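You operate a simulated robot arm through the tools that you are given. There is no shell and no other tool. Be economical: measure what you need, move in short steps, check, and stop when the job is done.

Carry out the task below with a simulated robot arm. There is one attempt and no reset: what you move stays moved.

JOB
Swap the full white spool for the yellow one and zero the counter.
Fine: the white spool goes in the wound tray; set the tension arm taut.

Only the result counts: the job must be done as asked and must still hold three seconds after the hand-in. Knocking over, shifting, dropping, spilling or breaking anything else fails it.

ROBOT AND FRAMES
A 7-joint arm with a fingered hand on a trunk, on a base that drives. Base frame: it is fixed to the floor where the robot stands at the start and does not move with it; the origin is under the middle of the robot, x ahead of it, y to its left, z up. Readings come in m, rad, newtons and seconds.
With the tool pointing down near the work surface it reaches from about 0.32 to 0.72 m from the robot's upright axis, wherever it stands. Its first joint turns from -2.897 to 2.897 rad. Places, roughly: counter button [0.4, 0.3, 0.9]; strap of the white spool [0.4, 0.1, 0.9]; tension arm [0.6, 0.2, 0.9]; wound tray [0.8, 0.5, 0.8]. Payload 4 kg.
The tool frame sits at the grasp point between the pads (the TCP): z along the fingers, y along the line on which they close. The tips reach 0.026 m beyond it. The gripper opens to 0.148 m. The gripper's body begins 0.073 m behind the TCP. The gripper is a hand of 3 fingers: y runs from the thumb to the fingers, the wrist lies at [0, 0, -0.239] in the tool frame.
Orientation is that of the tool frame in the base frame, as [roll, pitch, yaw] about the fixed x, y, z axes, in that order (R = Rz(yaw) Ry(pitch) Rx(roll)). With the fingers straight down and closing along the base's y, the tool's x points along the base's -x, its y along +y and its z along -z.

CONTROLS
- The arm moves only by the tool play_rows. Its argument "motion" is a list of rows, each an object (a shift or turn left out is 0) with "delta_pos": the shift along the tool's x, y, z in m, a list of three; "rotation": the turn, a rotation vector about the tool's x, y, z in rad, a list of three. In form: [{"delta_pos": [dx, dy, dz], "rotation": [wx, wy, wz]}, ...]. A call has 1 to 10 rows; each row is the pose to reach, as a shift and turn from the pose commanded when the call began, along the tool's axes at that moment. Each row takes 0.2 s and may step no farther than 0.05 m and 0.15 rad from the row before; otherwise, the whole call is refused. A pose out of reach is approached as far as the arm can. The call stops where the force on the tool passes 50 N (or 10 N more than at its start, if that is more) or the arm is blocked; 0.2 s more then pass. In this call time passes only in rows, and 0.2 s behind the last. The reply holds the time, the measured pose of the TCP, the force on the tool along the base axes, the opening and the grip force, in the units named above and with some noise, with the torque about the TCP (base axes, N m) and any sound that the robot's microphone picked up.
- Cameras (640 x 400 px; columns grow to the right, rows downward): "scene" is now at [0.021, 0.1542, 1.5038]; the picture's right is [0.04, -1.00, 0.00], its down [-0.75, -0.03, -0.67] and it looks along [0.67, 0.02, -0.75] (base axes); focal length 287 px, centre (320, 200). "wrist" rides on the gripper at [0.068, -0.039, -0.09] in the tool frame; the picture's right is [0.50, 0.87, 0.00], its down [-0.66, 0.38, -0.65] and it looks along [-0.57, 0.33, 0.76] (tool axes); focal length 222 px, centre (320, 200).
- camera(camera): a new picture of that camera. It takes no simulated time.
- raise_lower(by): slides the trunk up (or, below 0, down) by that many m; the arm and the scene camera ride with it, the base frame stays. It gives what a move gives, with no picture.
- steer(legs): drives the robot by 1 to 6 legs, each [ahead, left, turn to the left] in m, m and rad, along the robot's own axes; the way and the turn of a leg run together, so that a leg with both is an arc; at most 1.5 m and 3.142 rad a leg. The arm and the cameras ride along, it lands a little off, and it stops where it bumps. It gives what a move gives.
- finger_targets(finger1, finger2, thumb_bend): sets how far each is bent, from 0 (flat) to 1 (curled in); at 0.3 the hand is open as for a grip, at 0.7 the pads meet at the TCP. One left out holds its place. A second passes; each finger stops where it meets its share of the squeeze, and holds until it gets a number again. It is the only way to open and close the hand. It gives what a move gives, with no picture; readings hold the bend of each and the force on the fingers (four entries, about 0 where the hand has none), thumb and palm.
- turn_head(pan, tilt): turns the head with the scene camera to pan (to the left, within 2.705 rad either way) and tilt (down, from -0.506 to 1.204), counted from straight ahead of the robot. It gives what a move gives.
- point_at(camera, pixels): for up to 12 pixels [column, row] of the newest picture of that camera ("zoom" is the newest enlarged one), the place [x, y, z] in the base frame of the surface seen there, good to about 0.002 m. It takes no simulated time.
- zoom(camera, box): a new picture of the part [left, top, right, bottom] of that camera's present view, enlarged. It takes no simulated time.
- finish_job(): hands the job in; it is judged then, once.

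Keep the steps short. Do not move on a guess: measure, check each grasp and each placing, and mend mistakes. In all there are 80 turns and 52 pictures (those below and enlarged ones count). Leave the gripper open and the arm clear of the work at the hand-in unless told otherwise, and finish with a single line.

The tools are called after ">>>" by a JSON object that holds its "name" and its "arguments". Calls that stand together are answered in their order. play_rows: Moves the arm, as the interface text tells. Its arguments: {"type":"object","properties":{"motion":{"type":"array"}},"required":["motion"]} The other tools are called the same way: raise_lower (by) slides the trunk up or down; finger_targets (finger1, finger2, thumb_bend) moves the fingers one by one; steer (legs) drives the base; turn_head (pan, tilt) turns the head that bears the scene camera; camera (camera) takes a picture; point_at (camera, pixels) gives the place of the surface under pixels of a picture; zoom (camera, box) takes an enlarged picture of a part of a camera's view; finish_job () hands the job in.

At the start:

```text
clock: 0.0
ee_pos: [0.4117, 0.2241, 1.1117]
tool_rot: [3.141, 0.0, -3.14]
wrist_force: [-0.4, 0.1, 0.1]
wrist_torque: [0.02, -0.04, -0.01]
opening: 0.1478
grip_force: 0.0
shape: jaw
bend: [0.3, 0.3, 0.3]
finger forces: [0.0, 0.0, 0.0, 0.1, 0.0, 0.1]
trunk travel left (down, up): [-0.475, 0.115]
robot x, y, heading: [-0.0027, -0.0009, -0.004]
head pan, tilt: [0.037, 0.843]
```

scene: 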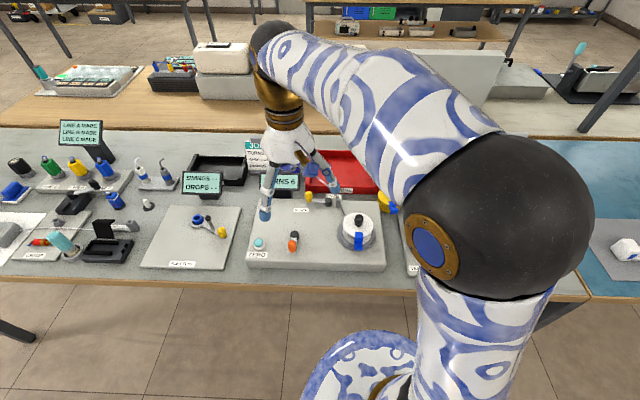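
wrist: 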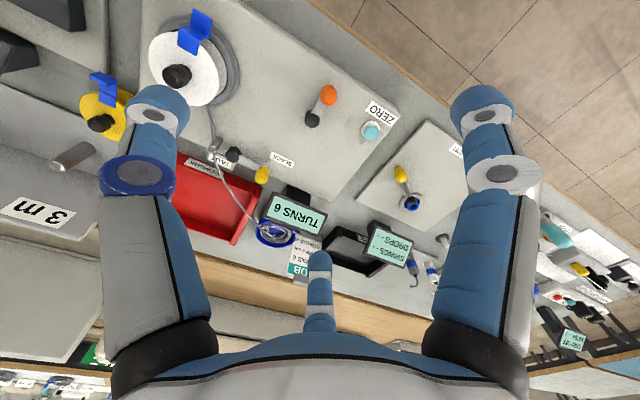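

I see the winder with the white spool near scene pixel (357,230), partly behind the arm. I'll enlarge both views to read the labels and shapes.

>>> {"name": "zoom", "arguments": {"camera": "scene", "box": [230, 130, 430, 280]}}

>>> {"name": "zoom", "arguments": {"camera": "wrist", "box": [0, 0, 420, 262]}}

```text
2.67 times, centred on (330, 205) of scene
```

zoom: 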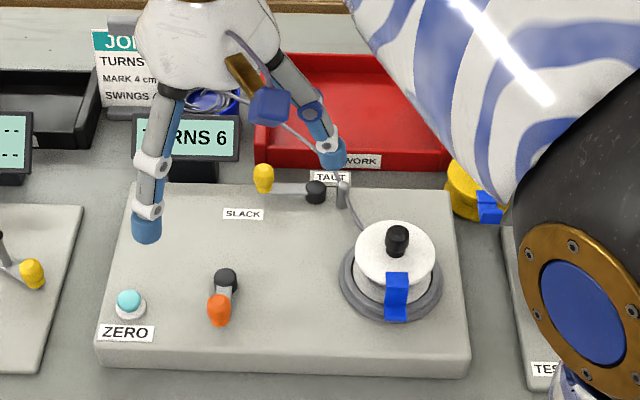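

```text
1.52 times, centred on (210, 131) of wrist
```

zoom: 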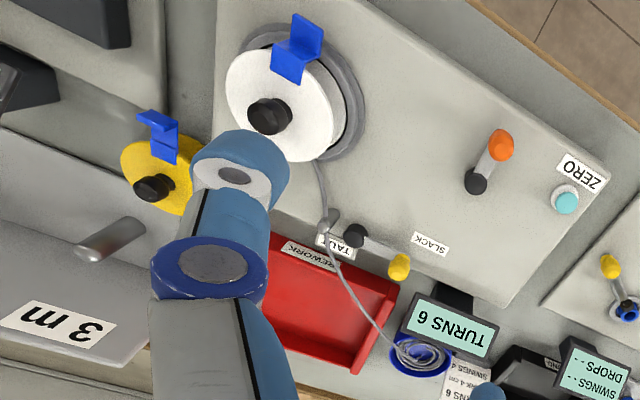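

The arm hides part of the scene. The tray behind is labelled REWORK (red), and there's a dark tray at (217,168). I'll enlarge the area with the dark tray and the job card.

>>> {"name": "zoom", "arguments": {"camera": "scene", "box": [140, 120, 300, 220]}}

>>> {"name": "zoom", "arguments": {"camera": "wrist", "box": [230, 170, 430, 295]}}

```text
4.00 times, centred on (220, 170) of scene
```

zoom: 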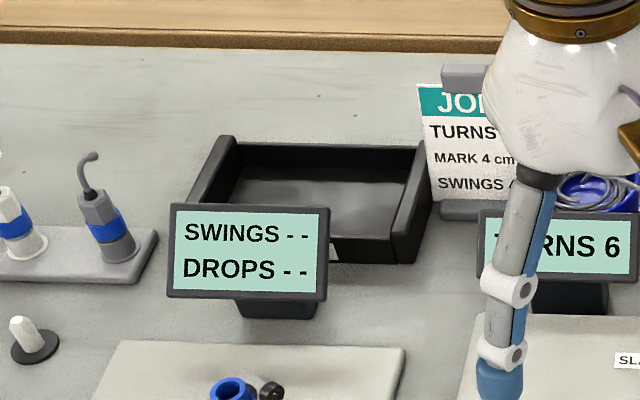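

```text
3.20 times, centred on (330, 232) of wrist
```

zoom: 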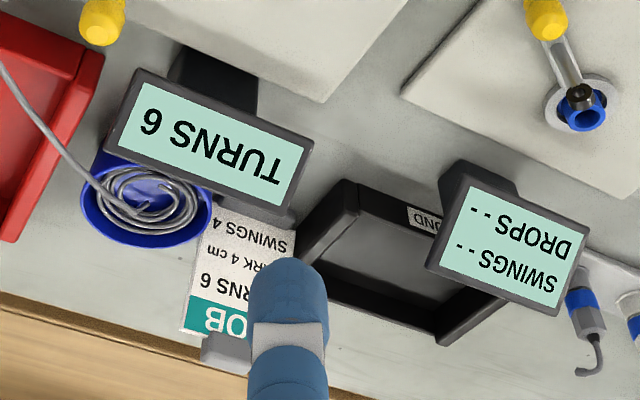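

The dark tray reads "…OUND", so that's the wound tray. Next I'll measure the key points in the wrist picture.

>>> {"name": "point_at", "arguments": {"camera": "wrist", "pixels": [[177, 75], [190, 40], [203, 18], [160, 60], [371, 131], [262, 175], [232, 154], [100, 122], [102, 78], [110, 100], [120, 125], [217, 155]]}}

>>> {"name": "point_at", "arguments": {"camera": "scene", "pixels": [[360, 219], [358, 241], [357, 248], [345, 228], [270, 244], [313, 197], [329, 202], [383, 208], [383, 196], [222, 165], [193, 181], [233, 185]]}}

```text
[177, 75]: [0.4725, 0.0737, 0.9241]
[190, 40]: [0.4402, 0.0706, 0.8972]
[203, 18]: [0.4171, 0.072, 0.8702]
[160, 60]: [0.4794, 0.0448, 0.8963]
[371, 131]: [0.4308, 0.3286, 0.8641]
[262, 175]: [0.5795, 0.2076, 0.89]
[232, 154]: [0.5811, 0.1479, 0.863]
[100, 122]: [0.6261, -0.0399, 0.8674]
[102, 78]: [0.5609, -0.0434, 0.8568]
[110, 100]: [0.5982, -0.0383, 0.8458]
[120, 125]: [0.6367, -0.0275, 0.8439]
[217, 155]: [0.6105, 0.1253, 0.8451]
```

```text
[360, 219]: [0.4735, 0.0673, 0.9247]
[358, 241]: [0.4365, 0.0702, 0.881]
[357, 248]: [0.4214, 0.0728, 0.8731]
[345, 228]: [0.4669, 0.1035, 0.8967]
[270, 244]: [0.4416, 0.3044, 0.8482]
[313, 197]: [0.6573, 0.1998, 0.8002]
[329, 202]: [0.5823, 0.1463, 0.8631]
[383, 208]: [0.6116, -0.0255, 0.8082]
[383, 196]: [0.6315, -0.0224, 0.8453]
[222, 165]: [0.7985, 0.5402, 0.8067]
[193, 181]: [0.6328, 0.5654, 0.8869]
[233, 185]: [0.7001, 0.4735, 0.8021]
```

The white spool's axis is near (0.47, 0.07) with its top at 0.897. The yellow one is near (0.625, −0.04) with its top at 0.845. I'll bring the wrist camera over the white spool to see the strap, the knob and the orange lever.

>>> {"name": "play_rows", "arguments": {"motion": [{"delta_pos": [0.004, -0.044, 0.0]}, {"delta_pos": [0.008, -0.088, 0.01]}, {"delta_pos": [0.012, -0.132, 0.03]}, {"delta_pos": [0.016, -0.176, 0.05]}, {"delta_pos": [0.02, -0.22, 0.07]}]}}

>>> {"name": "camera", "arguments": {"camera": "wrist"}}

>>> {"name": "camera", "arguments": {"camera": "scene"}}

```text
clock: 1.2
ee_pos: [0.3911, 0.001, 1.0423]
tool_rot: [-3.14, 0.001, -3.14]
wrist_force: [-0.4, -0.3, 0.0]
wrist_torque: [0.01, -0.01, 0.01]
opening: 0.1477
grip_force: 0.0
shape: jaw
bend: [0.3, 0.3, 0.3]
finger forces: [0.0, 0.0, 0.0, 0.1, 0.1, 0.0]
trunk travel left (down, up): [-0.475, 0.115]
robot x, y, heading: [-0.0014, 0.0019, 0.003]
head pan, tilt: [0.037, 0.843]
```

```text
45 pictures are left
```

wrist: 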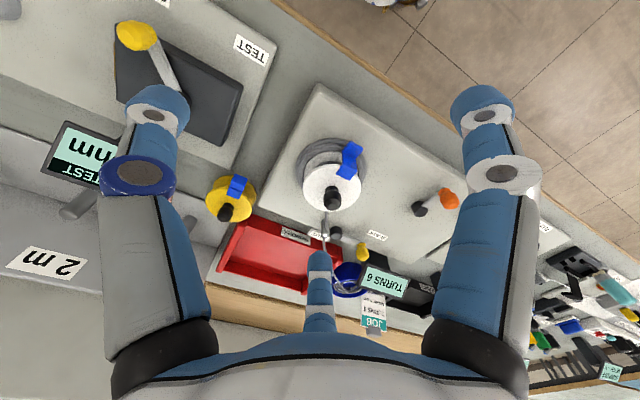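

```text
44 pictures are left
```

scene: 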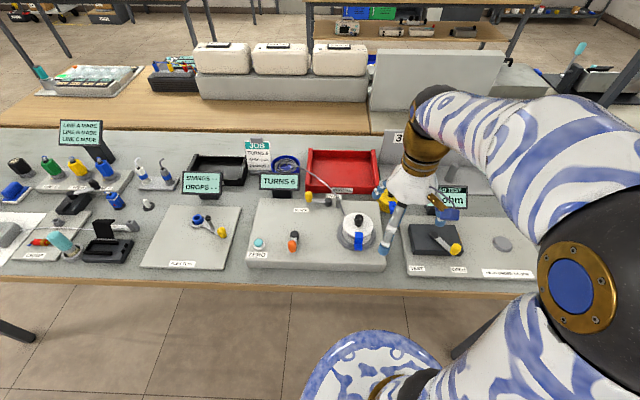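

>>> {"name": "zoom", "arguments": {"camera": "wrist", "box": [190, 90, 350, 240]}}

>>> {"name": "zoom", "arguments": {"camera": "scene", "box": [240, 130, 400, 280]}}

>>> {"name": "zoom", "arguments": {"camera": "wrist", "box": [340, 170, 480, 330]}}

```text
2.67 times, centred on (270, 165) of wrist
```

zoom: 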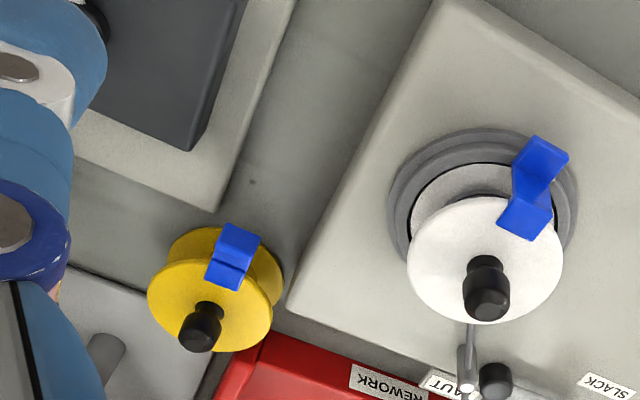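

```text
2.67 times, centred on (320, 205) of scene
```

zoom: 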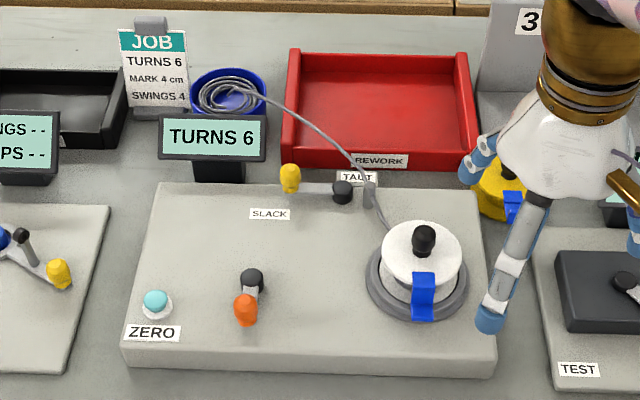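

```text
2.50 times, centred on (410, 250) of wrist
```

zoom: 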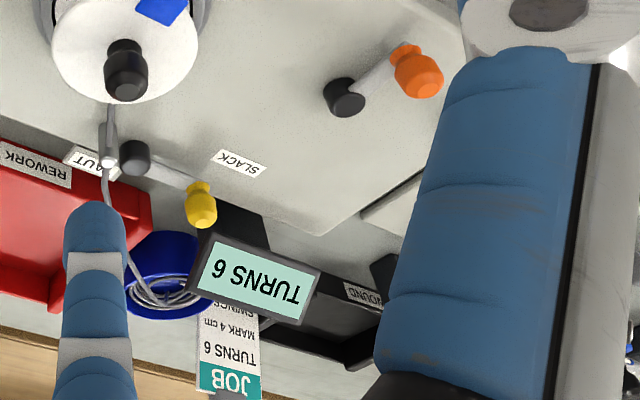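

The orange lever looks like the winding crank, so I'll leave it alone. Both spools carry a black centre knob. I'll zoom in on the white spool and measure its rim, knob and flange, then the labels near the tension arm.

>>> {"name": "zoom", "arguments": {"camera": "wrist", "box": [280, 125, 400, 215]}}

>>> {"name": "point_at", "arguments": {"camera": "scene", "pixels": [[301, 210], [334, 196], [309, 197], [328, 201], [338, 203], [375, 228], [342, 228], [359, 213], [268, 243], [259, 245], [292, 246], [294, 234]]}}

```text
4.44 times, centred on (340, 170) of wrist
```

zoom: 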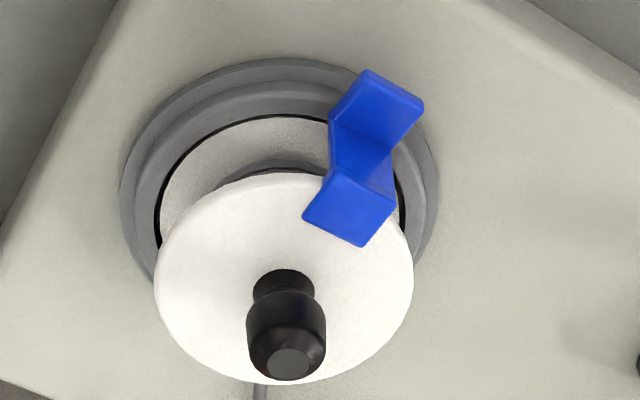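

```text
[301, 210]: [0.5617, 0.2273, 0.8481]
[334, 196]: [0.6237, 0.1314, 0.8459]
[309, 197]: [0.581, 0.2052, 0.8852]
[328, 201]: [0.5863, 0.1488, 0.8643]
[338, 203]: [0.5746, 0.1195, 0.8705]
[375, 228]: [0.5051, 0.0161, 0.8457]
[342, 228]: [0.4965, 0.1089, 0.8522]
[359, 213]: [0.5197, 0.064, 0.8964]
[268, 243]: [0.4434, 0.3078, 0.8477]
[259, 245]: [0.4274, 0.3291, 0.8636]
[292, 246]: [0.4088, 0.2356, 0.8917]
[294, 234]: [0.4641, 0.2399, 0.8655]
```

The spool sits in a grey ring, and the blue strap bridges the flanges. Measuring it in the enlarged picture.

>>> {"name": "point_at", "arguments": {"camera": "zoom", "pixels": [[160, 280], [410, 260], [290, 180], [250, 320], [322, 320], [288, 360], [350, 215], [365, 165], [380, 105], [210, 180], [150, 200], [420, 200]]}}

```text
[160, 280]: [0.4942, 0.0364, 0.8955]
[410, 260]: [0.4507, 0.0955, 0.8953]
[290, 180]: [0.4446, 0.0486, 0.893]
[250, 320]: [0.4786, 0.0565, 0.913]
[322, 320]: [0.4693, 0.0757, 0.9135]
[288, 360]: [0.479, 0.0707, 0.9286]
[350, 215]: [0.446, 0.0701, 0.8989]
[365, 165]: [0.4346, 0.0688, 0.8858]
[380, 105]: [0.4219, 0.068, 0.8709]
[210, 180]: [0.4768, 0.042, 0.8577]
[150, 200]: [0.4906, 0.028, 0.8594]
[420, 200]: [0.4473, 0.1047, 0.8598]
```

The knob's axis is near (0.476, 0.069), it spans z 0.897–0.929, and it's about 21 mm thick. Gripping it from above keeps the spool balanced. I'll move over it and turn the hand 30° so that the strap falls between two fingers.

>>> {"name": "play_rows", "arguments": {"motion": [{"delta_pos": [-0.021, 0.017, 0.0], "rotation": [0, 0, 0.131]}, {"delta_pos": [-0.042, 0.034, 0.0], "rotation": [0, 0, 0.262]}, {"delta_pos": [-0.064, 0.051, 0.015], "rotation": [0, 0, 0.393]}, {"delta_pos": [-0.085, 0.068, 0.035], "rotation": [0, 0, 0.524]}, {"delta_pos": [-0.085, 0.068, 0.06], "rotation": [0, 0, 0.524]}]}}

>>> {"name": "camera", "arguments": {"camera": "wrist"}}

```text
clock: 2.4
ee_pos: [0.477, 0.069, 0.9807]
tool_rot: [-3.14, 0.001, 2.616]
wrist_force: [0.3, -0.4, -0.2]
wrist_torque: [0.01, 0.01, -0.03]
opening: 0.1477
grip_force: 0.1
shape: jaw
bend: [0.3, 0.3, 0.3]
finger forces: [0.0, 0.1, 0.1, 0.0, 0.1, 0.0]
trunk travel left (down, up): [-0.475, 0.115]
robot x, y, heading: [-0.0022, 0.0003, 0.003]
head pan, tilt: [0.037, 0.843]
```

```text
39 pictures are left
```

wrist: 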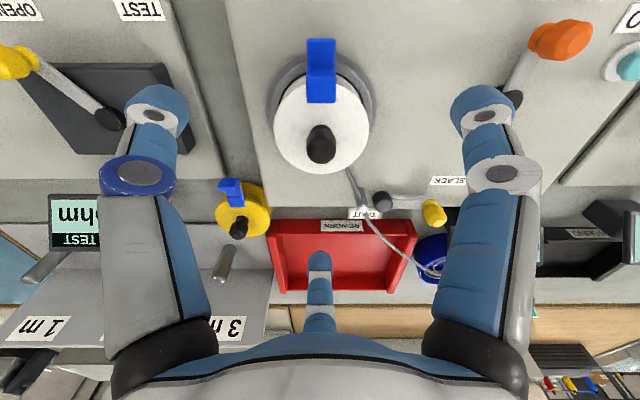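

The knob is at (319,150) in the wrist view, which is where the tool axis should meet it. The strap lies between the two near fingers. I'll lower until the tips are just above the spool's top face.

>>> {"name": "play_rows", "arguments": {"motion": [{"delta_pos": [0, 0, 0.02]}, {"delta_pos": [0, 0, 0.04]}, {"delta_pos": [0, 0, 0.053]}]}}

>>> {"name": "finger_targets", "arguments": {"finger1": 0.55, "finger2": 0.55, "thumb_bend": 0.55}}

>>> {"name": "camera", "arguments": {"camera": "wrist"}}

```text
clock: 3.2
ee_pos: [0.4759, 0.0708, 0.9273]
tool_rot: [3.141, 0.0, 2.615]
wrist_force: [0.0, 0.2, 0.0]
wrist_torque: [0.01, -0.01, -0.01]
opening: 0.148
grip_force: 0.0
shape: jaw
bend: [0.3, 0.3, 0.3]
finger forces: [0.0, 0.0, 0.0, 0.0, 0.1, 0.1]
trunk travel left (down, up): [-0.475, 0.115]
robot x, y, heading: [-0.0027, -0.0015, -0.001]
head pan, tilt: [0.037, 0.843]
```

```text
clock: 4.2
ee_pos: [0.4755, 0.0702, 0.9275]
tool_rot: [-3.14, -0.001, 2.619]
wrist_force: [2.9, -0.2, 2.0]
wrist_torque: [-0.01, -0.18, 0.02]
opening: 0.0469
grip_force: 2.4
shape: fingers
bend: [0.55, 0.52, 0.55]
finger forces: [0.1, 4.0, 0.1, 0.0, 0.5, 0.0]
trunk travel left (down, up): [-0.475, 0.115]
robot x, y, heading: [-0.0003, 0.0007, 0.001]
head pan, tilt: [0.037, 0.843]
```

```text
38 pictures are left
```

wrist: 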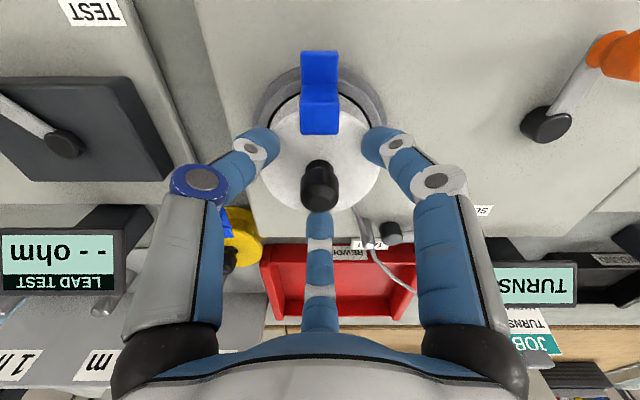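

Finger 2 (far side) met something at 0.52 with 4 N, mostly sideways and slightly up, so its tip is probably brushing the knob or the top face. I'll raise 4 mm with the fingers slightly opened, then close again.

>>> {"name": "finger_targets", "arguments": {"finger1": 0.5, "finger2": 0.5, "thumb_bend": 0.5}}

>>> {"name": "play_rows", "arguments": {"motion": [{"delta_pos": [0, 0, -0.004]}]}}

>>> {"name": "finger_targets", "arguments": {"finger1": 0.58, "finger2": 0.58, "thumb_bend": 0.58}}

>>> {"name": "zoom", "arguments": {"camera": "wrist", "box": [220, 40, 420, 260]}}

```text
clock: 5.2
ee_pos: [0.4753, 0.0708, 0.9274]
tool_rot: [-3.142, 0.0, 2.618]
wrist_force: [-0.9, 0.2, 0.9]
wrist_torque: [0.01, -0.01, 0.01]
opening: 0.0615
grip_force: 0.7
shape: fingers
bend: [0.5, 0.51, 0.5]
finger forces: [0.0, 1.0, 0.0, 0.0, 0.0, 0.1]
trunk travel left (down, up): [-0.475, 0.115]
robot x, y, heading: [0.0013, -0.0036, -0.003]
head pan, tilt: [0.037, 0.843]
```

```text
clock: 5.6
ee_pos: [0.4754, 0.0707, 0.9299]
tool_rot: [-3.14, 0.0, 2.619]
wrist_force: [-0.3, 0.3, -1.0]
wrist_torque: [-0.02, -0.01, -0.02]
opening: 0.0615
grip_force: 0.0
shape: fingers
bend: [0.5, 0.5, 0.5]
finger forces: [0.0, 0.1, 0.0, 0.0, 0.1, 0.1]
trunk travel left (down, up): [-0.475, 0.115]
robot x, y, heading: [-0.0018, -0.0004, -0.002]
head pan, tilt: [0.037, 0.843]
```

```text
clock: 6.6
ee_pos: [0.4765, 0.0707, 0.9322]
tool_rot: [-3.141, 0.001, 2.619]
wrist_force: [0.1, 0.7, 0.7]
wrist_torque: [0.01, -0.01, -0.04]
opening: 0.0398
grip_force: 0.1
shape: fingers
bend: [0.57, 0.57, 0.57]
finger forces: [0.0, 0.0, 0.0, 0.1, 0.0, 0.0]
trunk travel left (down, up): [-0.475, 0.115]
robot x, y, heading: [0.0005, 0.0019, -0.002]
head pan, tilt: [0.037, 0.843]
```

```text
1.82 times, centred on (320, 150) of wrist
```

zoom: 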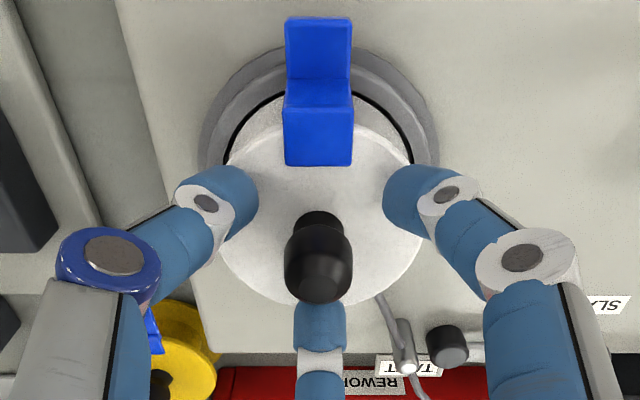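

With 4 mm more height the fingers move freely (about 0 N) and sit evenly around the knob. Closing onto it.

>>> {"name": "finger_targets", "arguments": {"finger1": 0.72, "finger2": 0.72, "thumb_bend": 0.72}}

>>> {"name": "zoom", "arguments": {"camera": "wrist", "box": [220, 40, 420, 260]}}

```text
clock: 7.6
ee_pos: [0.4741, 0.0706, 0.9306]
tool_rot: [-3.142, 0.0, 2.618]
wrist_force: [0.1, -0.8, -2.5]
wrist_torque: [-0.04, -0.02, -0.03]
opening: 0.0112
grip_force: 11.1
shape: fingers
bend: [0.66, 0.63, 0.67]
finger forces: [5.3, 8.3, 0.0, 0.0, 8.2, 0.1]
trunk travel left (down, up): [-0.475, 0.115]
robot x, y, heading: [-0.0008, 0.0007, -0.0]
head pan, tilt: [0.037, 0.843]
```

```text
1.82 times, centred on (320, 150) of wrist
```

zoom: 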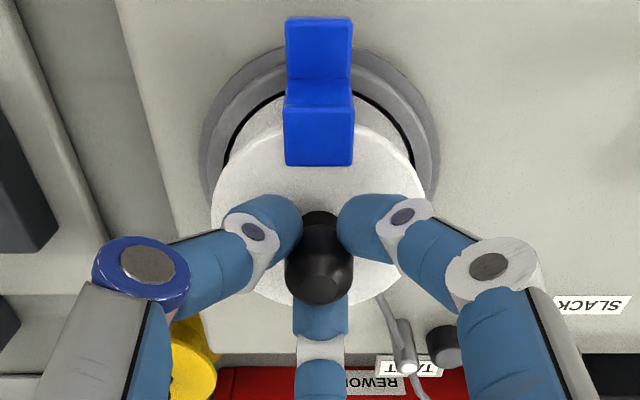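

All three pads hold the knob's neck (5–8 N each). A short test lift of 15 mm.

>>> {"name": "play_rows", "arguments": {"motion": [{"delta_pos": [0, 0, -0.005]}, {"delta_pos": [0, 0, -0.01]}, {"delta_pos": [0, 0, -0.015]}]}}

>>> {"name": "camera", "arguments": {"camera": "wrist"}}

>>> {"name": "zoom", "arguments": {"camera": "scene", "box": [240, 130, 400, 280]}}

```text
clock: 8.4
ee_pos: [0.4764, 0.0722, 0.9466]
tool_rot: [3.141, -0.001, 2.619]
wrist_force: [0.4, 1.6, -0.9]
wrist_torque: [-0.01, 0.05, 0.02]
opening: 0.011
grip_force: 10.7
shape: fingers
bend: [0.65, 0.63, 0.67]
finger forces: [6.1, 8.6, 0.0, 0.1, 7.6, 0.1]
trunk travel left (down, up): [-0.475, 0.115]
robot x, y, heading: [-0.0012, 0.0007, 0.004]
head pan, tilt: [0.037, 0.843]
```

```text
35 pictures are left
```

wrist: 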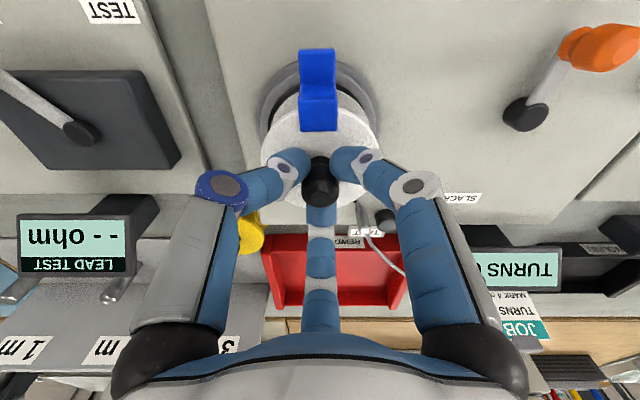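

```text
2.67 times, centred on (320, 205) of scene
```

zoom: 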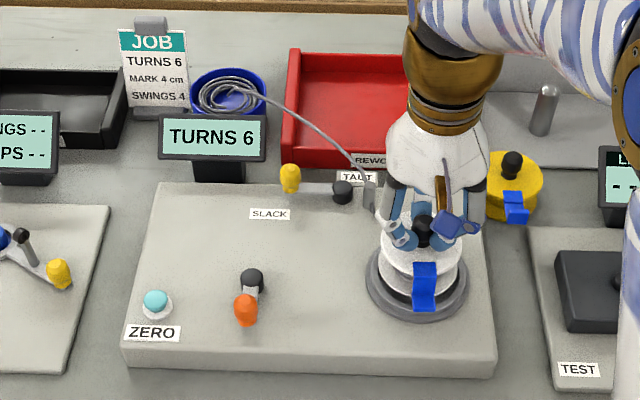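

The white spool came up cleanly. I'll raise it well clear, then look at the tray and at the gap between the base and the table before driving.

>>> {"name": "play_rows", "arguments": {"motion": [{"delta_pos": [0, 0, -0.04]}, {"delta_pos": [0, 0, -0.08]}, {"delta_pos": [0, 0, -0.12]}, {"delta_pos": [0, 0, -0.14]}]}}

>>> {"name": "turn_head", "arguments": {"pan": 0.5, "tilt": 1.1}}

>>> {"name": "camera", "arguments": {"camera": "scene"}}

```text
clock: 9.4
ee_pos: [0.4771, 0.0715, 1.0857]
tool_rot: [-3.141, 0.0, 2.62]
wrist_force: [-0.1, -0.2, -1.9]
wrist_torque: [-0.02, 0.03, 0.01]
opening: 0.0105
grip_force: 11.1
shape: fingers
bend: [0.65, 0.63, 0.67]
finger forces: [5.9, 8.7, 0.0, 0.0, 7.6, 0.0]
trunk travel left (down, up): [-0.475, 0.115]
robot x, y, heading: [-0.0002, -0.0017, -0.003]
head pan, tilt: [0.037, 0.843]
```

```text
clock: 10.3
ee_pos: [0.4768, 0.0707, 1.0865]
tool_rot: [3.141, 0.0, 2.62]
wrist_force: [0.1, -1.1, -1.0]
wrist_torque: [0.0, -0.02, -0.01]
opening: 0.0108
grip_force: 11.1
shape: fingers
bend: [0.65, 0.63, 0.67]
finger forces: [5.8, 8.7, 0.1, 0.0, 7.6, 0.0]
trunk travel left (down, up): [-0.475, 0.115]
robot x, y, heading: [0.0043, 0.0007, -0.0]
head pan, tilt: [0.499, 1.1]
```

```text
33 pictures are left
```

scene: 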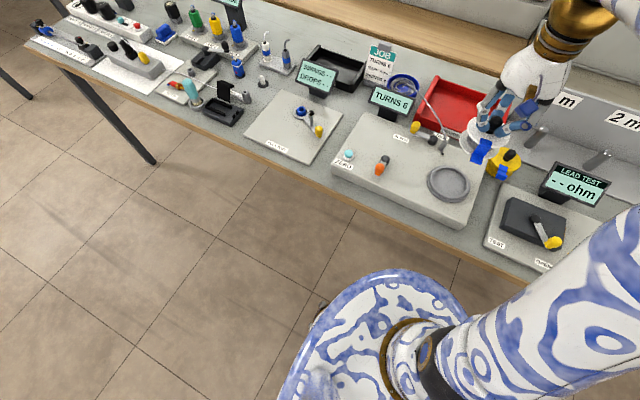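

The ring is empty now. I'll measure the table edge, the base's front, the tray's walls and the ring.

>>> {"name": "point_at", "arguments": {"camera": "scene", "pixels": [[380, 222], [370, 272], [440, 285], [338, 48], [310, 50], [365, 62], [335, 67], [320, 78], [350, 88], [318, 62], [450, 181], [365, 72]]}}

>>> {"name": "zoom", "arguments": {"camera": "scene", "box": [280, 30, 500, 210]}}

```text
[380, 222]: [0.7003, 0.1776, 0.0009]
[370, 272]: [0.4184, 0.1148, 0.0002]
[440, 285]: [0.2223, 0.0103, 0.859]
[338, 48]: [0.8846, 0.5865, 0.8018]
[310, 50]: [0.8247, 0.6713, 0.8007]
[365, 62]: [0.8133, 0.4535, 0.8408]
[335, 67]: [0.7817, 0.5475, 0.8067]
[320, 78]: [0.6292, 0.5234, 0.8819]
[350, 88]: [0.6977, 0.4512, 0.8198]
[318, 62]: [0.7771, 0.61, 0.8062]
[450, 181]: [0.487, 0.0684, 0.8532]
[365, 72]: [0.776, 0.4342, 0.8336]
```

```text
2.22 times, centred on (390, 120) of scene
```

zoom: 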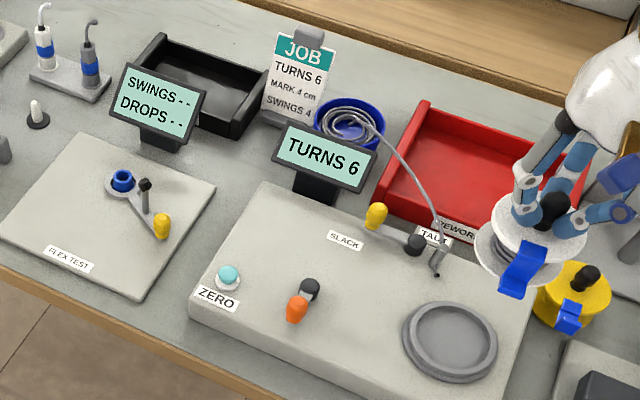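

The dish is a plain round recess. I'll measure the table's front edge, the dish rim and the tray walls in this enlargement.

>>> {"name": "point_at", "arguments": {"camera": "zoom", "pixels": [[200, 368], [100, 317], [440, 305], [495, 345], [455, 380], [404, 338], [448, 340], [160, 37], [262, 75], [235, 125], [215, 80], [203, 97]]}}

```text
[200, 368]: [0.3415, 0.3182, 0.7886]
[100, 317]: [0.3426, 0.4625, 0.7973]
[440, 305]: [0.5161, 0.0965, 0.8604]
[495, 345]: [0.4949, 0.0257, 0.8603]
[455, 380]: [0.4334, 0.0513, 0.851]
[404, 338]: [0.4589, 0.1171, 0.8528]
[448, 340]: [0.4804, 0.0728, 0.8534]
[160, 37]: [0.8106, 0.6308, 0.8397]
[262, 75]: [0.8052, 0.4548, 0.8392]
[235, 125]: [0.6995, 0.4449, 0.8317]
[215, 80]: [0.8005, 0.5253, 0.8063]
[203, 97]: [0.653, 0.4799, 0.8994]
```

The tray's inside spans about x 0.71–0.80 and y 0.455–0.625, with the floor at 0.8065. The strap has to lie along y there. I'll drive left 0.48 m, then 0.06 m ahead; the table edge is at x = 0.34 and the body front is at 0.22.

>>> {"name": "steer", "arguments": {"legs": [[0, 0.48, 0], [0.06, 0, 0]]}}

>>> {"name": "turn_head", "arguments": {"pan": 0.0, "tilt": 0.8}}

>>> {"name": "camera", "arguments": {"camera": "scene"}}

```text
clock: 13.7
ee_pos: [0.5398, 0.545, 1.0858]
tool_rot: [-3.141, 0.0, 2.616]
wrist_force: [1.0, -0.7, -1.3]
wrist_torque: [0.0, -0.01, 0.01]
opening: 0.0105
grip_force: 10.8
shape: fingers
bend: [0.65, 0.63, 0.67]
finger forces: [5.9, 8.7, 0.1, 0.0, 7.6, 0.0]
trunk travel left (down, up): [-0.475, 0.115]
robot x, y, heading: [0.0641, 0.4713, -0.003]
head pan, tilt: [0.499, 1.1]
```

```text
clock: 14.6
ee_pos: [0.5385, 0.5432, 1.0863]
tool_rot: [3.14, 0.001, 2.617]
wrist_force: [-0.7, 0.1, -0.8]
wrist_torque: [0.0, 0.01, 0.0]
opening: 0.0106
grip_force: 10.9
shape: fingers
bend: [0.65, 0.63, 0.67]
finger forces: [5.9, 8.6, 0.0, 0.0, 7.6, 0.1]
trunk travel left (down, up): [-0.475, 0.115]
robot x, y, heading: [0.0627, 0.4762, -0.002]
head pan, tilt: [0.0, 0.799]
```

```text
31 pictures are left
```

scene: 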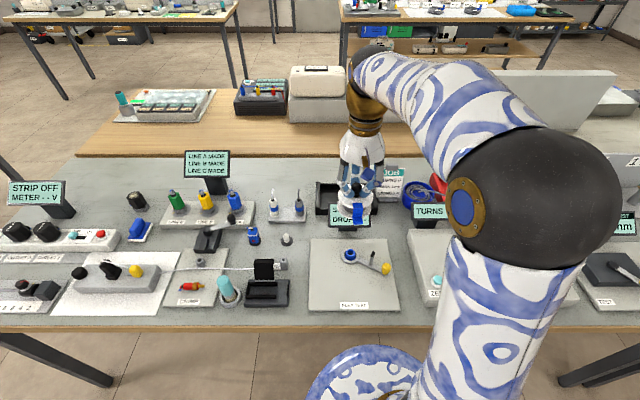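

Clear way. I'll carry the spool over the tray toward (0.757, 0.55) at this height and turn it so the strap points toward −y.

>>> {"name": "play_rows", "arguments": {"motion": [{"delta_pos": [-0.0186, 0.0114, 0], "rotation": [0, 0, -0.15]}, {"delta_pos": [-0.0372, 0.0228, 0], "rotation": [0, 0, -0.3]}, {"delta_pos": [-0.0558, 0.0342, 0], "rotation": [0, 0, -0.45]}, {"delta_pos": [-0.0744, 0.0456, 0], "rotation": [0, 0, -0.6]}, {"delta_pos": [-0.093, 0.057, 0], "rotation": [0, 0, -0.75]}, {"delta_pos": [-0.1116, 0.0684, 0], "rotation": [0, 0, -0.9]}, {"delta_pos": [-0.1302, 0.0798, 0], "rotation": [0, 0, -1.05]}, {"delta_pos": [-0.1488, 0.0912, 0], "rotation": [0, 0, -1.2]}, {"delta_pos": [-0.1674, 0.1026, 0], "rotation": [0, 0, -1.35]}, {"delta_pos": [-0.186, 0.114, 0], "rotation": [0, 0, -1.5]}]}}

>>> {"name": "camera", "arguments": {"camera": "wrist"}}

>>> {"name": "zoom", "arguments": {"camera": "scene", "box": [280, 130, 440, 240]}}

```text
clock: 16.8
ee_pos: [0.7211, 0.546, 1.075]
tool_rot: [-3.142, 0.0, -2.239]
wrist_force: [0.8, -0.1, -0.9]
wrist_torque: [0.06, -0.08, 0.01]
opening: 0.0103
grip_force: 10.9
shape: fingers
bend: [0.65, 0.63, 0.67]
finger forces: [5.7, 8.7, 0.0, 0.0, 7.5, 0.0]
out of reach, approached as far as the arm can: row 9, 10
trunk travel left (down, up): [-0.475, 0.115]
robot x, y, heading: [0.0604, 0.4763, 0.001]
head pan, tilt: [0.0, 0.799]
```

```text
30 pictures are left
```

wrist: 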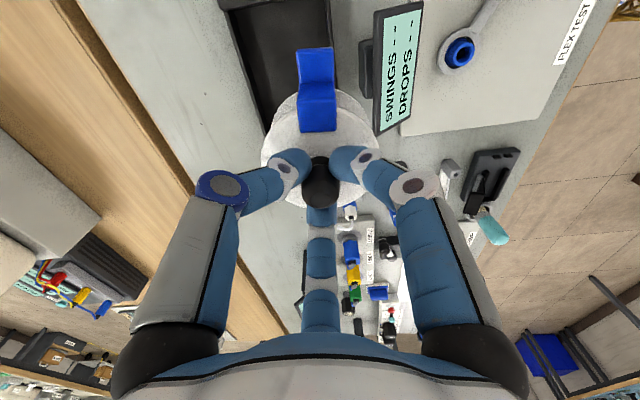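

```text
3.64 times, centred on (360, 185) of scene
```

zoom: 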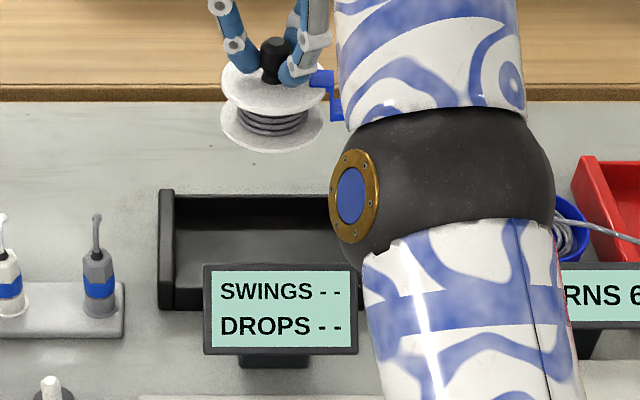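

The arm is at its reach limit at this height (x 0.721), and reach grows lower down. The spool is over the tray's front half and clear of the display. I'll lower 0.10 m straight and read the pose.

>>> {"name": "play_rows", "arguments": {"motion": [{"delta_pos": [0, 0, 0.035]}, {"delta_pos": [0, 0, 0.07]}, {"delta_pos": [0, 0, 0.105]}]}}

>>> {"name": "camera", "arguments": {"camera": "wrist"}}

```text
clock: 17.6
ee_pos: [0.7227, 0.5452, 0.9686]
tool_rot: [3.141, -0.001, -2.24]
wrist_force: [0.5, -0.6, -0.2]
wrist_torque: [-0.02, 0.0, -0.03]
opening: 0.0101
grip_force: 11.6
shape: fingers
bend: [0.65, 0.63, 0.67]
finger forces: [5.7, 8.8, 0.0, 0.0, 7.5, 0.0]
trunk travel left (down, up): [-0.475, 0.115]
robot x, y, heading: [0.0633, 0.4762, -0.0]
head pan, tilt: [0.0, 0.799]
```

```text
28 pictures are left
```

wrist: 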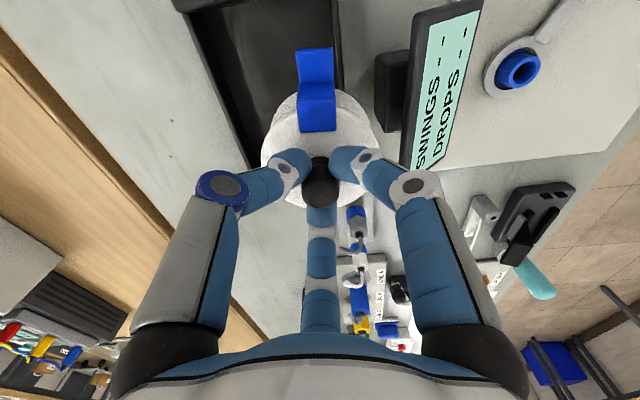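

Now I'll check the tray's walls in the wrist view: rear wall near (225,100), front wall near (338,60), floor near (280,50).

>>> {"name": "point_at", "arguments": {"camera": "wrist", "pixels": [[200, 40], [212, 60], [225, 90], [245, 150], [334, 30], [340, 60], [345, 90], [280, 50], [260, 60], [320, 25], [215, 4], [230, 40]]}}

>>> {"name": "point_at", "arguments": {"camera": "scene", "pixels": [[318, 186], [322, 184], [326, 186], [330, 184], [340, 184], [320, 212], [324, 213], [330, 200], [324, 196], [340, 186], [335, 181], [320, 180]]}}

```text
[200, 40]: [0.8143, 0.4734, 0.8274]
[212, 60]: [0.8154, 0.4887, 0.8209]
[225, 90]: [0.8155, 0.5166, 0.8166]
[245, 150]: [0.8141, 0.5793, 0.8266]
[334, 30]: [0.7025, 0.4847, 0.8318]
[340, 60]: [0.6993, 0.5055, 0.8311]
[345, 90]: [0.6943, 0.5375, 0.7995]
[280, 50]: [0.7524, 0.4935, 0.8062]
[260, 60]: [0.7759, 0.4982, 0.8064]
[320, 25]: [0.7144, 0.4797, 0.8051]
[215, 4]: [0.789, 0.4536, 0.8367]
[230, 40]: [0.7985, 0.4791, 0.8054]
```

```text
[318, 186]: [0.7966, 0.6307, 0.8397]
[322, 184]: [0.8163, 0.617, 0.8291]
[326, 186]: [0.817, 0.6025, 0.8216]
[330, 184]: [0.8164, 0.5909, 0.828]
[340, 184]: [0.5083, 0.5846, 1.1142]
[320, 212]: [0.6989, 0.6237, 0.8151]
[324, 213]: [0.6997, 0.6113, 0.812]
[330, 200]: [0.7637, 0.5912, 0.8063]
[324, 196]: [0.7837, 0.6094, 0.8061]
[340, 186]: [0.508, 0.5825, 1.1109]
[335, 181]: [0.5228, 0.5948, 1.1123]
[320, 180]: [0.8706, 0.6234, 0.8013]
```

Inside x is 0.708–0.815, so I'll aim at (0.762, 0.545). I'll move 39 mm ahead, finish the turn, and come down to z 0.935 (bottom about 0.857, walls 0.84).

>>> {"name": "play_rows", "arguments": {"motion": [{"delta_pos": [-0.0121, -0.0153, 0.01], "rotation": [0, 0, -0.07]}, {"delta_pos": [-0.0242, -0.0306, 0.02], "rotation": [0, 0, -0.14]}, {"delta_pos": [-0.0242, -0.0306, 0.034], "rotation": [0, 0, -0.14]}]}}

>>> {"name": "camera", "arguments": {"camera": "wrist"}}

```text
clock: 18.4
ee_pos: [0.7616, 0.545, 0.9356]
tool_rot: [3.141, 0.001, -2.101]
wrist_force: [0.7, 0.3, -0.6]
wrist_torque: [-0.02, -0.01, -0.01]
opening: 0.0099
grip_force: 11.2
shape: fingers
bend: [0.65, 0.63, 0.68]
finger forces: [5.5, 8.8, 0.0, 0.1, 7.6, 0.0]
trunk travel left (down, up): [-0.475, 0.115]
robot x, y, heading: [0.0601, 0.4742, -0.005]
head pan, tilt: [0.0, 0.799]
```

```text
27 pictures are left
```

wrist: 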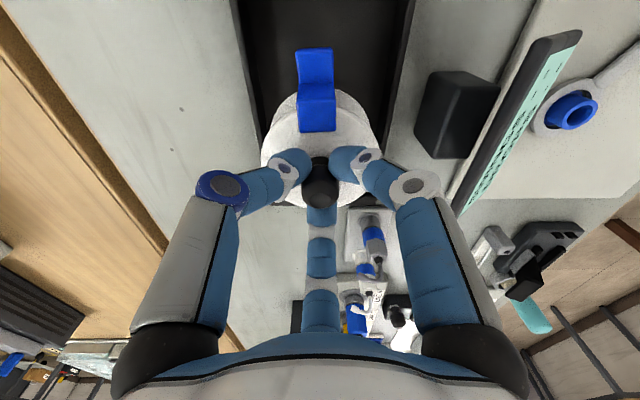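

The spool is centred between the walls. Lowering toward the floor in small rows; contact is expected at about 0.885.

>>> {"name": "play_rows", "arguments": {"motion": [{"delta_pos": [0, 0, 0.02]}, {"delta_pos": [0, 0, 0.04]}, {"delta_pos": [0, 0, 0.046]}, {"delta_pos": [0, 0, 0.05]}]}}

>>> {"name": "zoom", "arguments": {"camera": "scene", "box": [290, 150, 410, 240]}}

```text
clock: 19.4
ee_pos: [0.7607, 0.5464, 0.8844]
tool_rot: [3.14, 0.0, -2.101]
wrist_force: [-0.2, -0.5, 0.5]
wrist_torque: [0.06, 0.02, -0.04]
opening: 0.0099
grip_force: 12.0
shape: fingers
bend: [0.65, 0.63, 0.68]
finger forces: [5.7, 9.2, 0.1, 0.0, 8.0, 0.0]
trunk travel left (down, up): [-0.475, 0.115]
robot x, y, heading: [0.0612, 0.4739, 0.001]
head pan, tilt: [0.0, 0.799]
```

```text
4.44 times, centred on (350, 195) of scene
```

zoom: 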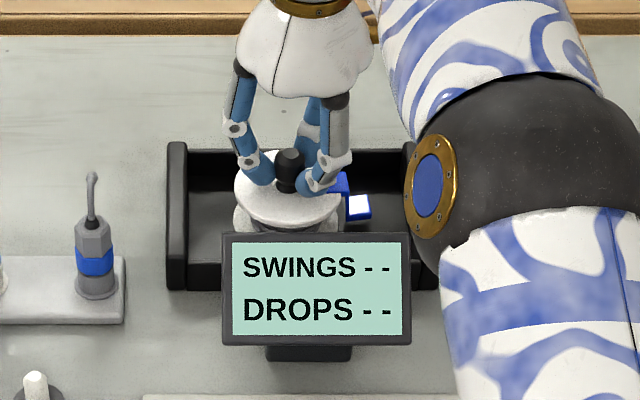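

The weight is just being taken up. 2 mm more, to make sure it rests on the floor.

>>> {"name": "play_rows", "arguments": {"motion": [{"delta_pos": [0, 0, 0.0015]}, {"delta_pos": [0, 0, 0.0025]}]}}

```text
clock: 20.0
ee_pos: [0.76, 0.5441, 0.8839]
tool_rot: [-3.14, 0.002, -2.101]
wrist_force: [0.7, -0.7, 7.8]
wrist_torque: [0.06, -0.03, -0.02]
opening: 0.0097
grip_force: 13.3
shape: fingers
bend: [0.65, 0.63, 0.68]
finger forces: [6.5, 10.2, 0.1, 0.0, 9.5, 0.0]
trunk travel left (down, up): [-0.475, 0.115]
robot x, y, heading: [0.0616, 0.4724, -0.001]
head pan, tilt: [0.0, 0.799]
```

Upward force of 7.8 N means the spool rests on the floor. I'll open the fingers part way, clear of the knob, and check.

>>> {"name": "finger_targets", "arguments": {"finger1": 0.5, "finger2": 0.5, "thumb_bend": 0.5}}

>>> {"name": "play_rows", "arguments": {"motion": [{"delta_pos": [0, 0, -0.03]}, {"delta_pos": [0, 0, -0.06]}, {"delta_pos": [0, 0, -0.1]}]}}

>>> {"name": "camera", "arguments": {"camera": "wrist"}}

```text
clock: 21.0
ee_pos: [0.7603, 0.5464, 0.8821]
tool_rot: [3.14, 0.0, -2.102]
wrist_force: [-0.1, 0.0, -0.4]
wrist_torque: [-0.01, 0.01, -0.04]
opening: 0.0619
grip_force: 0.0
shape: fingers
bend: [0.5, 0.5, 0.5]
finger forces: [0.0, 0.1, 0.0, 0.0, 0.0, 0.0]
trunk travel left (down, up): [-0.475, 0.115]
robot x, y, heading: [0.0609, 0.4701, 0.003]
head pan, tilt: [0.0, 0.799]
```

```text
clock: 21.8
ee_pos: [0.7553, 0.5433, 0.9807]
tool_rot: [3.139, -0.001, -2.102]
wrist_force: [0.6, -0.6, 0.9]
wrist_torque: [0.0, -0.02, 0.02]
opening: 0.062
grip_force: 0.0
shape: fingers
bend: [0.5, 0.5, 0.5]
finger forces: [0.0, 0.1, 0.1, 0.0, 0.0, 0.0]
out of reach, approached as far as the arm can: row 3
trunk travel left (down, up): [-0.475, 0.115]
robot x, y, heading: [0.0619, 0.4727, -0.001]
head pan, tilt: [0.0, 0.799]
```

```text
25 pictures are left
```

wrist: 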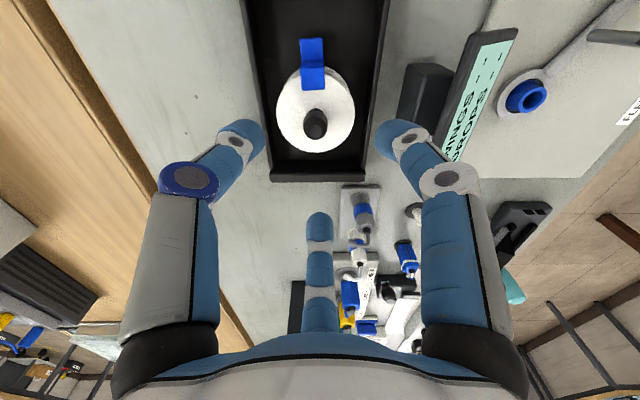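

The white spool stands upright inside the tray. I'll pull the hand up and in, turning it back to the earlier heading.

>>> {"name": "play_rows", "arguments": {"motion": [{"delta_pos": [0.01, 0.017, -0.015], "rotation": [0, 0, 0.15]}, {"delta_pos": [0.02, 0.034, -0.03], "rotation": [0, 0, 0.3]}, {"delta_pos": [0.03, 0.051, -0.045], "rotation": [0, 0, 0.45]}, {"delta_pos": [0.04, 0.068, -0.06], "rotation": [0, 0, 0.6]}, {"delta_pos": [0.05, 0.085, -0.075], "rotation": [0, 0, 0.75]}, {"delta_pos": [0.06, 0.102, -0.09], "rotation": [0, 0, 0.9]}, {"delta_pos": [0.07, 0.119, -0.1], "rotation": [0, 0, 1.05]}, {"delta_pos": [0.08, 0.136, -0.1], "rotation": [0, 0, 1.2]}, {"delta_pos": [0.09, 0.153, -0.1], "rotation": [0, 0, 1.35]}, {"delta_pos": [0.1, 0.17, -0.1], "rotation": [0, 0, 1.5]}]}}

>>> {"name": "steer", "arguments": {"legs": [[-0.06, 0, 0], [0, -0.48, 0]]}}

>>> {"name": "turn_head", "arguments": {"pan": 0.0, "tilt": 0.85}}

>>> {"name": "camera", "arguments": {"camera": "scene"}}

>>> {"name": "camera", "arguments": {"camera": "wrist"}}

```text
clock: 24.0
ee_pos: [0.703, 0.5744, 1.1023]
tool_rot: [-3.141, 0.001, 2.681]
wrist_force: [-0.1, -0.1, -0.5]
wrist_torque: [0.02, 0.0, 0.07]
opening: 0.0618
grip_force: 0.0
shape: fingers
bend: [0.5, 0.5, 0.5]
finger forces: [0.1, 0.1, 0.1, 0.0, 0.0, 0.0]
out of reach, approached as far as the arm can: row 1, 2, 3, 4, 5, 6, 7, 8, 9, 10
trunk travel left (down, up): [-0.475, 0.115]
robot x, y, heading: [0.065, 0.474, -0.001]
head pan, tilt: [0.0, 0.799]
```

```text
clock: 27.4
ee_pos: [0.6424, 0.1029, 1.1036]
tool_rot: [-3.141, -0.001, 2.677]
wrist_force: [0.0, 0.4, -0.6]
wrist_torque: [0.03, 0.01, 0.04]
opening: 0.0621
grip_force: 0.1
shape: fingers
bend: [0.5, 0.5, 0.5]
finger forces: [0.0, 0.0, 0.0, 0.1, 0.0, 0.0]
trunk travel left (down, up): [-0.475, 0.115]
robot x, y, heading: [-0.0018, 0.0057, -0.007]
head pan, tilt: [0.0, 0.799]
```

```text
clock: 28.0
ee_pos: [0.6424, 0.1046, 1.103]
tool_rot: [-3.141, 0.0, 2.677]
wrist_force: [0.5, -0.3, 0.7]
wrist_torque: [0.01, -0.02, 0.0]
opening: 0.0618
grip_force: 0.1
shape: fingers
bend: [0.5, 0.5, 0.5]
finger forces: [0.0, 0.0, 0.0, 0.1, 0.0, 0.0]
trunk travel left (down, up): [-0.475, 0.115]
robot x, y, heading: [-0.001, 0.0038, -0.006]
head pan, tilt: [0.0, 0.85]
```

```text
24 pictures are left
```

scene: 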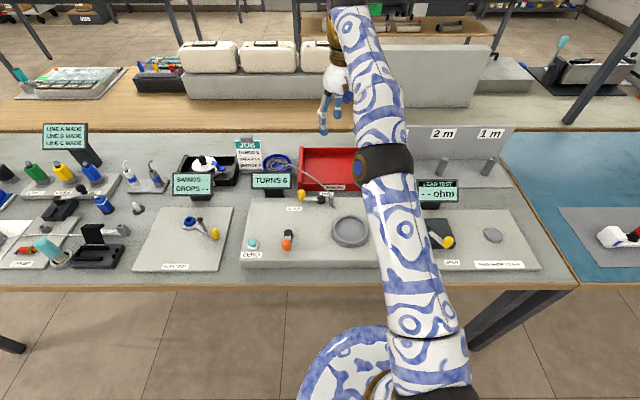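

```text
23 pictures are left
```

wrist: 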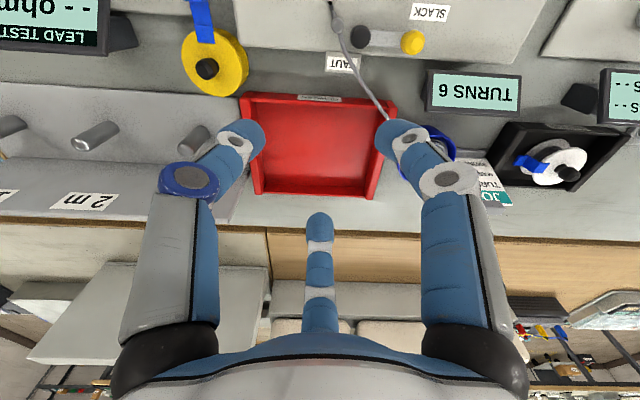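

Back home, with the hand near the work. Measuring the yellow spool's rim, knob and strap in the wrist view, around (212,62).

>>> {"name": "point_at", "arguments": {"camera": "wrist", "pixels": [[207, 69], [198, 68], [216, 69], [186, 62], [246, 62], [220, 92], [205, 88], [204, 35], [200, 10], [237, 45], [190, 130], [105, 140]]}}

>>> {"name": "zoom", "arguments": {"camera": "wrist", "box": [160, 0, 280, 110]}}

>>> {"name": "zoom", "arguments": {"camera": "wrist", "box": [480, 100, 640, 210]}}

```text
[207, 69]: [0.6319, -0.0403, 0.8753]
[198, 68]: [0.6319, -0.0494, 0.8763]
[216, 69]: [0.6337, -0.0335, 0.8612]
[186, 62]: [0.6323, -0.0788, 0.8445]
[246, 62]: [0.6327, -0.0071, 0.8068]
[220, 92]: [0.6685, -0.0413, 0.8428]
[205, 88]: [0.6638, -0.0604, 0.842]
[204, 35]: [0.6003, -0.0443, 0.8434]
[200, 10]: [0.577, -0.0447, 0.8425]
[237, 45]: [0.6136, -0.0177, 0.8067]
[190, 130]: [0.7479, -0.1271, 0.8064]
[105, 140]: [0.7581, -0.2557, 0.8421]
```

```text
3.64 times, centred on (220, 55) of wrist
```

zoom: 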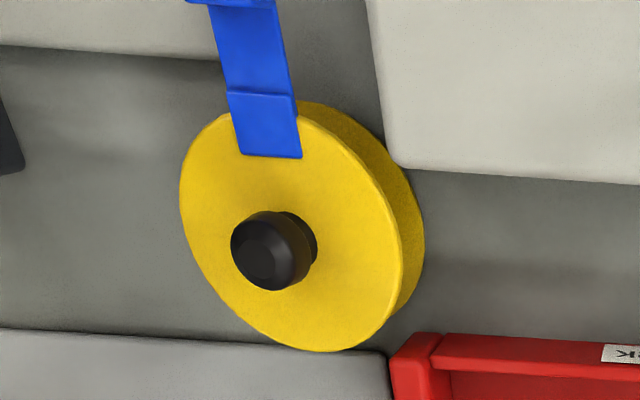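

```text
3.64 times, centred on (560, 155) of wrist
```

zoom: 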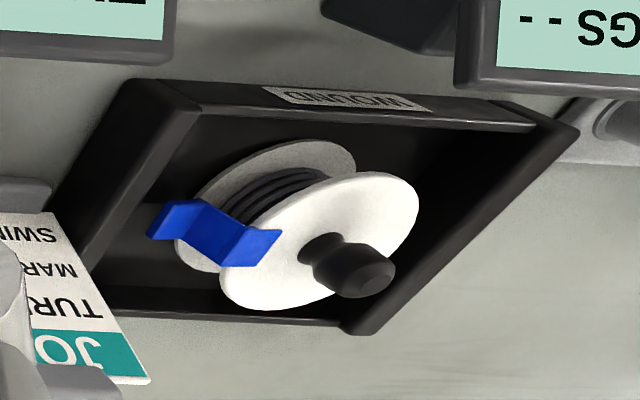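

The white spool is upright in the tray labelled WOUND. The yellow knob's axis is near (0.632, −0.041), with the top face at 0.8435. I'll move over it at z ≈ 0.96, with the fingers already half closed.

>>> {"name": "play_rows", "arguments": {"motion": [{"delta_pos": [-0.014, -0.034, 0.0], "rotation": [0, 0, 0.02]}, {"delta_pos": [-0.028, -0.067, 0.02], "rotation": [0, 0, 0.04]}, {"delta_pos": [-0.042, -0.1, 0.05], "rotation": [0, 0, 0.06]}, {"delta_pos": [-0.056, -0.134, 0.08], "rotation": [0, 0, 0.06]}, {"delta_pos": [-0.056, -0.134, 0.12], "rotation": [0, 0, 0.06]}, {"delta_pos": [-0.056, -0.134, 0.15], "rotation": [0, 0, 0.06]}]}}

>>> {"name": "camera", "arguments": {"camera": "wrist"}}

```text
clock: 29.4
ee_pos: [0.6971, -0.0442, 0.974]
tool_rot: [-3.141, -0.001, 2.619]
wrist_force: [-0.7, 0.2, 0.1]
wrist_torque: [0.01, 0.0, 0.0]
opening: 0.0622
grip_force: 0.0
shape: fingers
bend: [0.5, 0.5, 0.5]
finger forces: [0.1, 0.0, 0.1, 0.0, 0.0, 0.0]
out of reach, approached as far as the arm can: row 1, 2, 3, 4, 5, 6
trunk travel left (down, up): [-0.475, 0.115]
robot x, y, heading: [0.0023, 0.0035, -0.007]
head pan, tilt: [0.0, 0.85]
```

```text
20 pictures are left
```

wrist: 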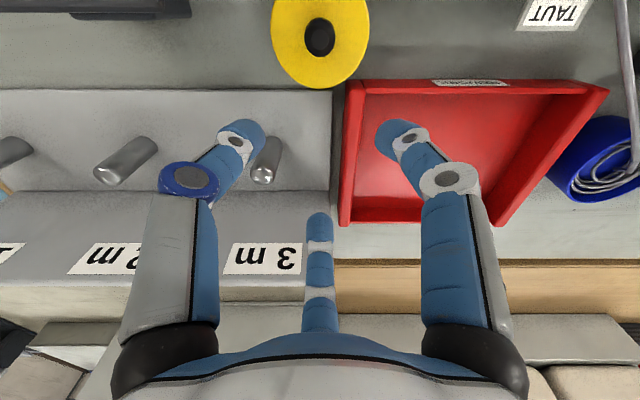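

The commanded pose had carried over an unreached offset, so I'm 65 mm too far ahead, with nothing touched. I'll move straight back toward the yellow spool at this height.

>>> {"name": "play_rows", "arguments": {"motion": [{"delta_pos": [0.029, -0.015, 0]}, {"delta_pos": [0.058, -0.03, 0]}]}}

>>> {"name": "camera", "arguments": {"camera": "wrist"}}

```text
clock: 30.0
ee_pos: [0.6914, -0.0474, 0.9895]
tool_rot: [-3.14, -0.001, 2.619]
wrist_force: [-0.7, -0.1, -0.4]
wrist_torque: [0.01, -0.01, 0.01]
opening: 0.0622
grip_force: 0.1
shape: fingers
bend: [0.5, 0.5, 0.5]
finger forces: [0.1, 0.0, 0.0, 0.1, 0.1, 0.0]
out of reach, approached as far as the arm can: row 1, 2
trunk travel left (down, up): [-0.475, 0.115]
robot x, y, heading: [-0.0034, 0.0053, -0.007]
head pan, tilt: [0.0, 0.85]
```

```text
19 pictures are left
```

wrist: 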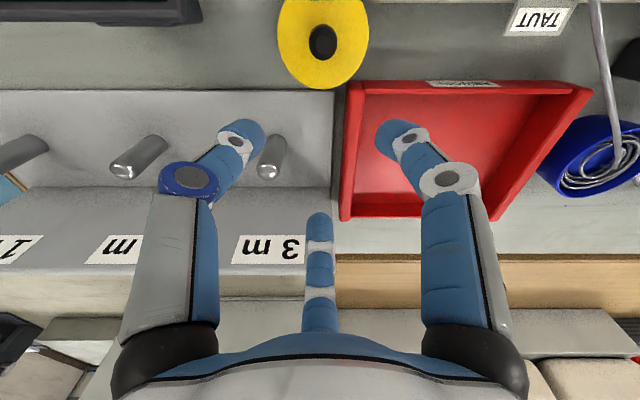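

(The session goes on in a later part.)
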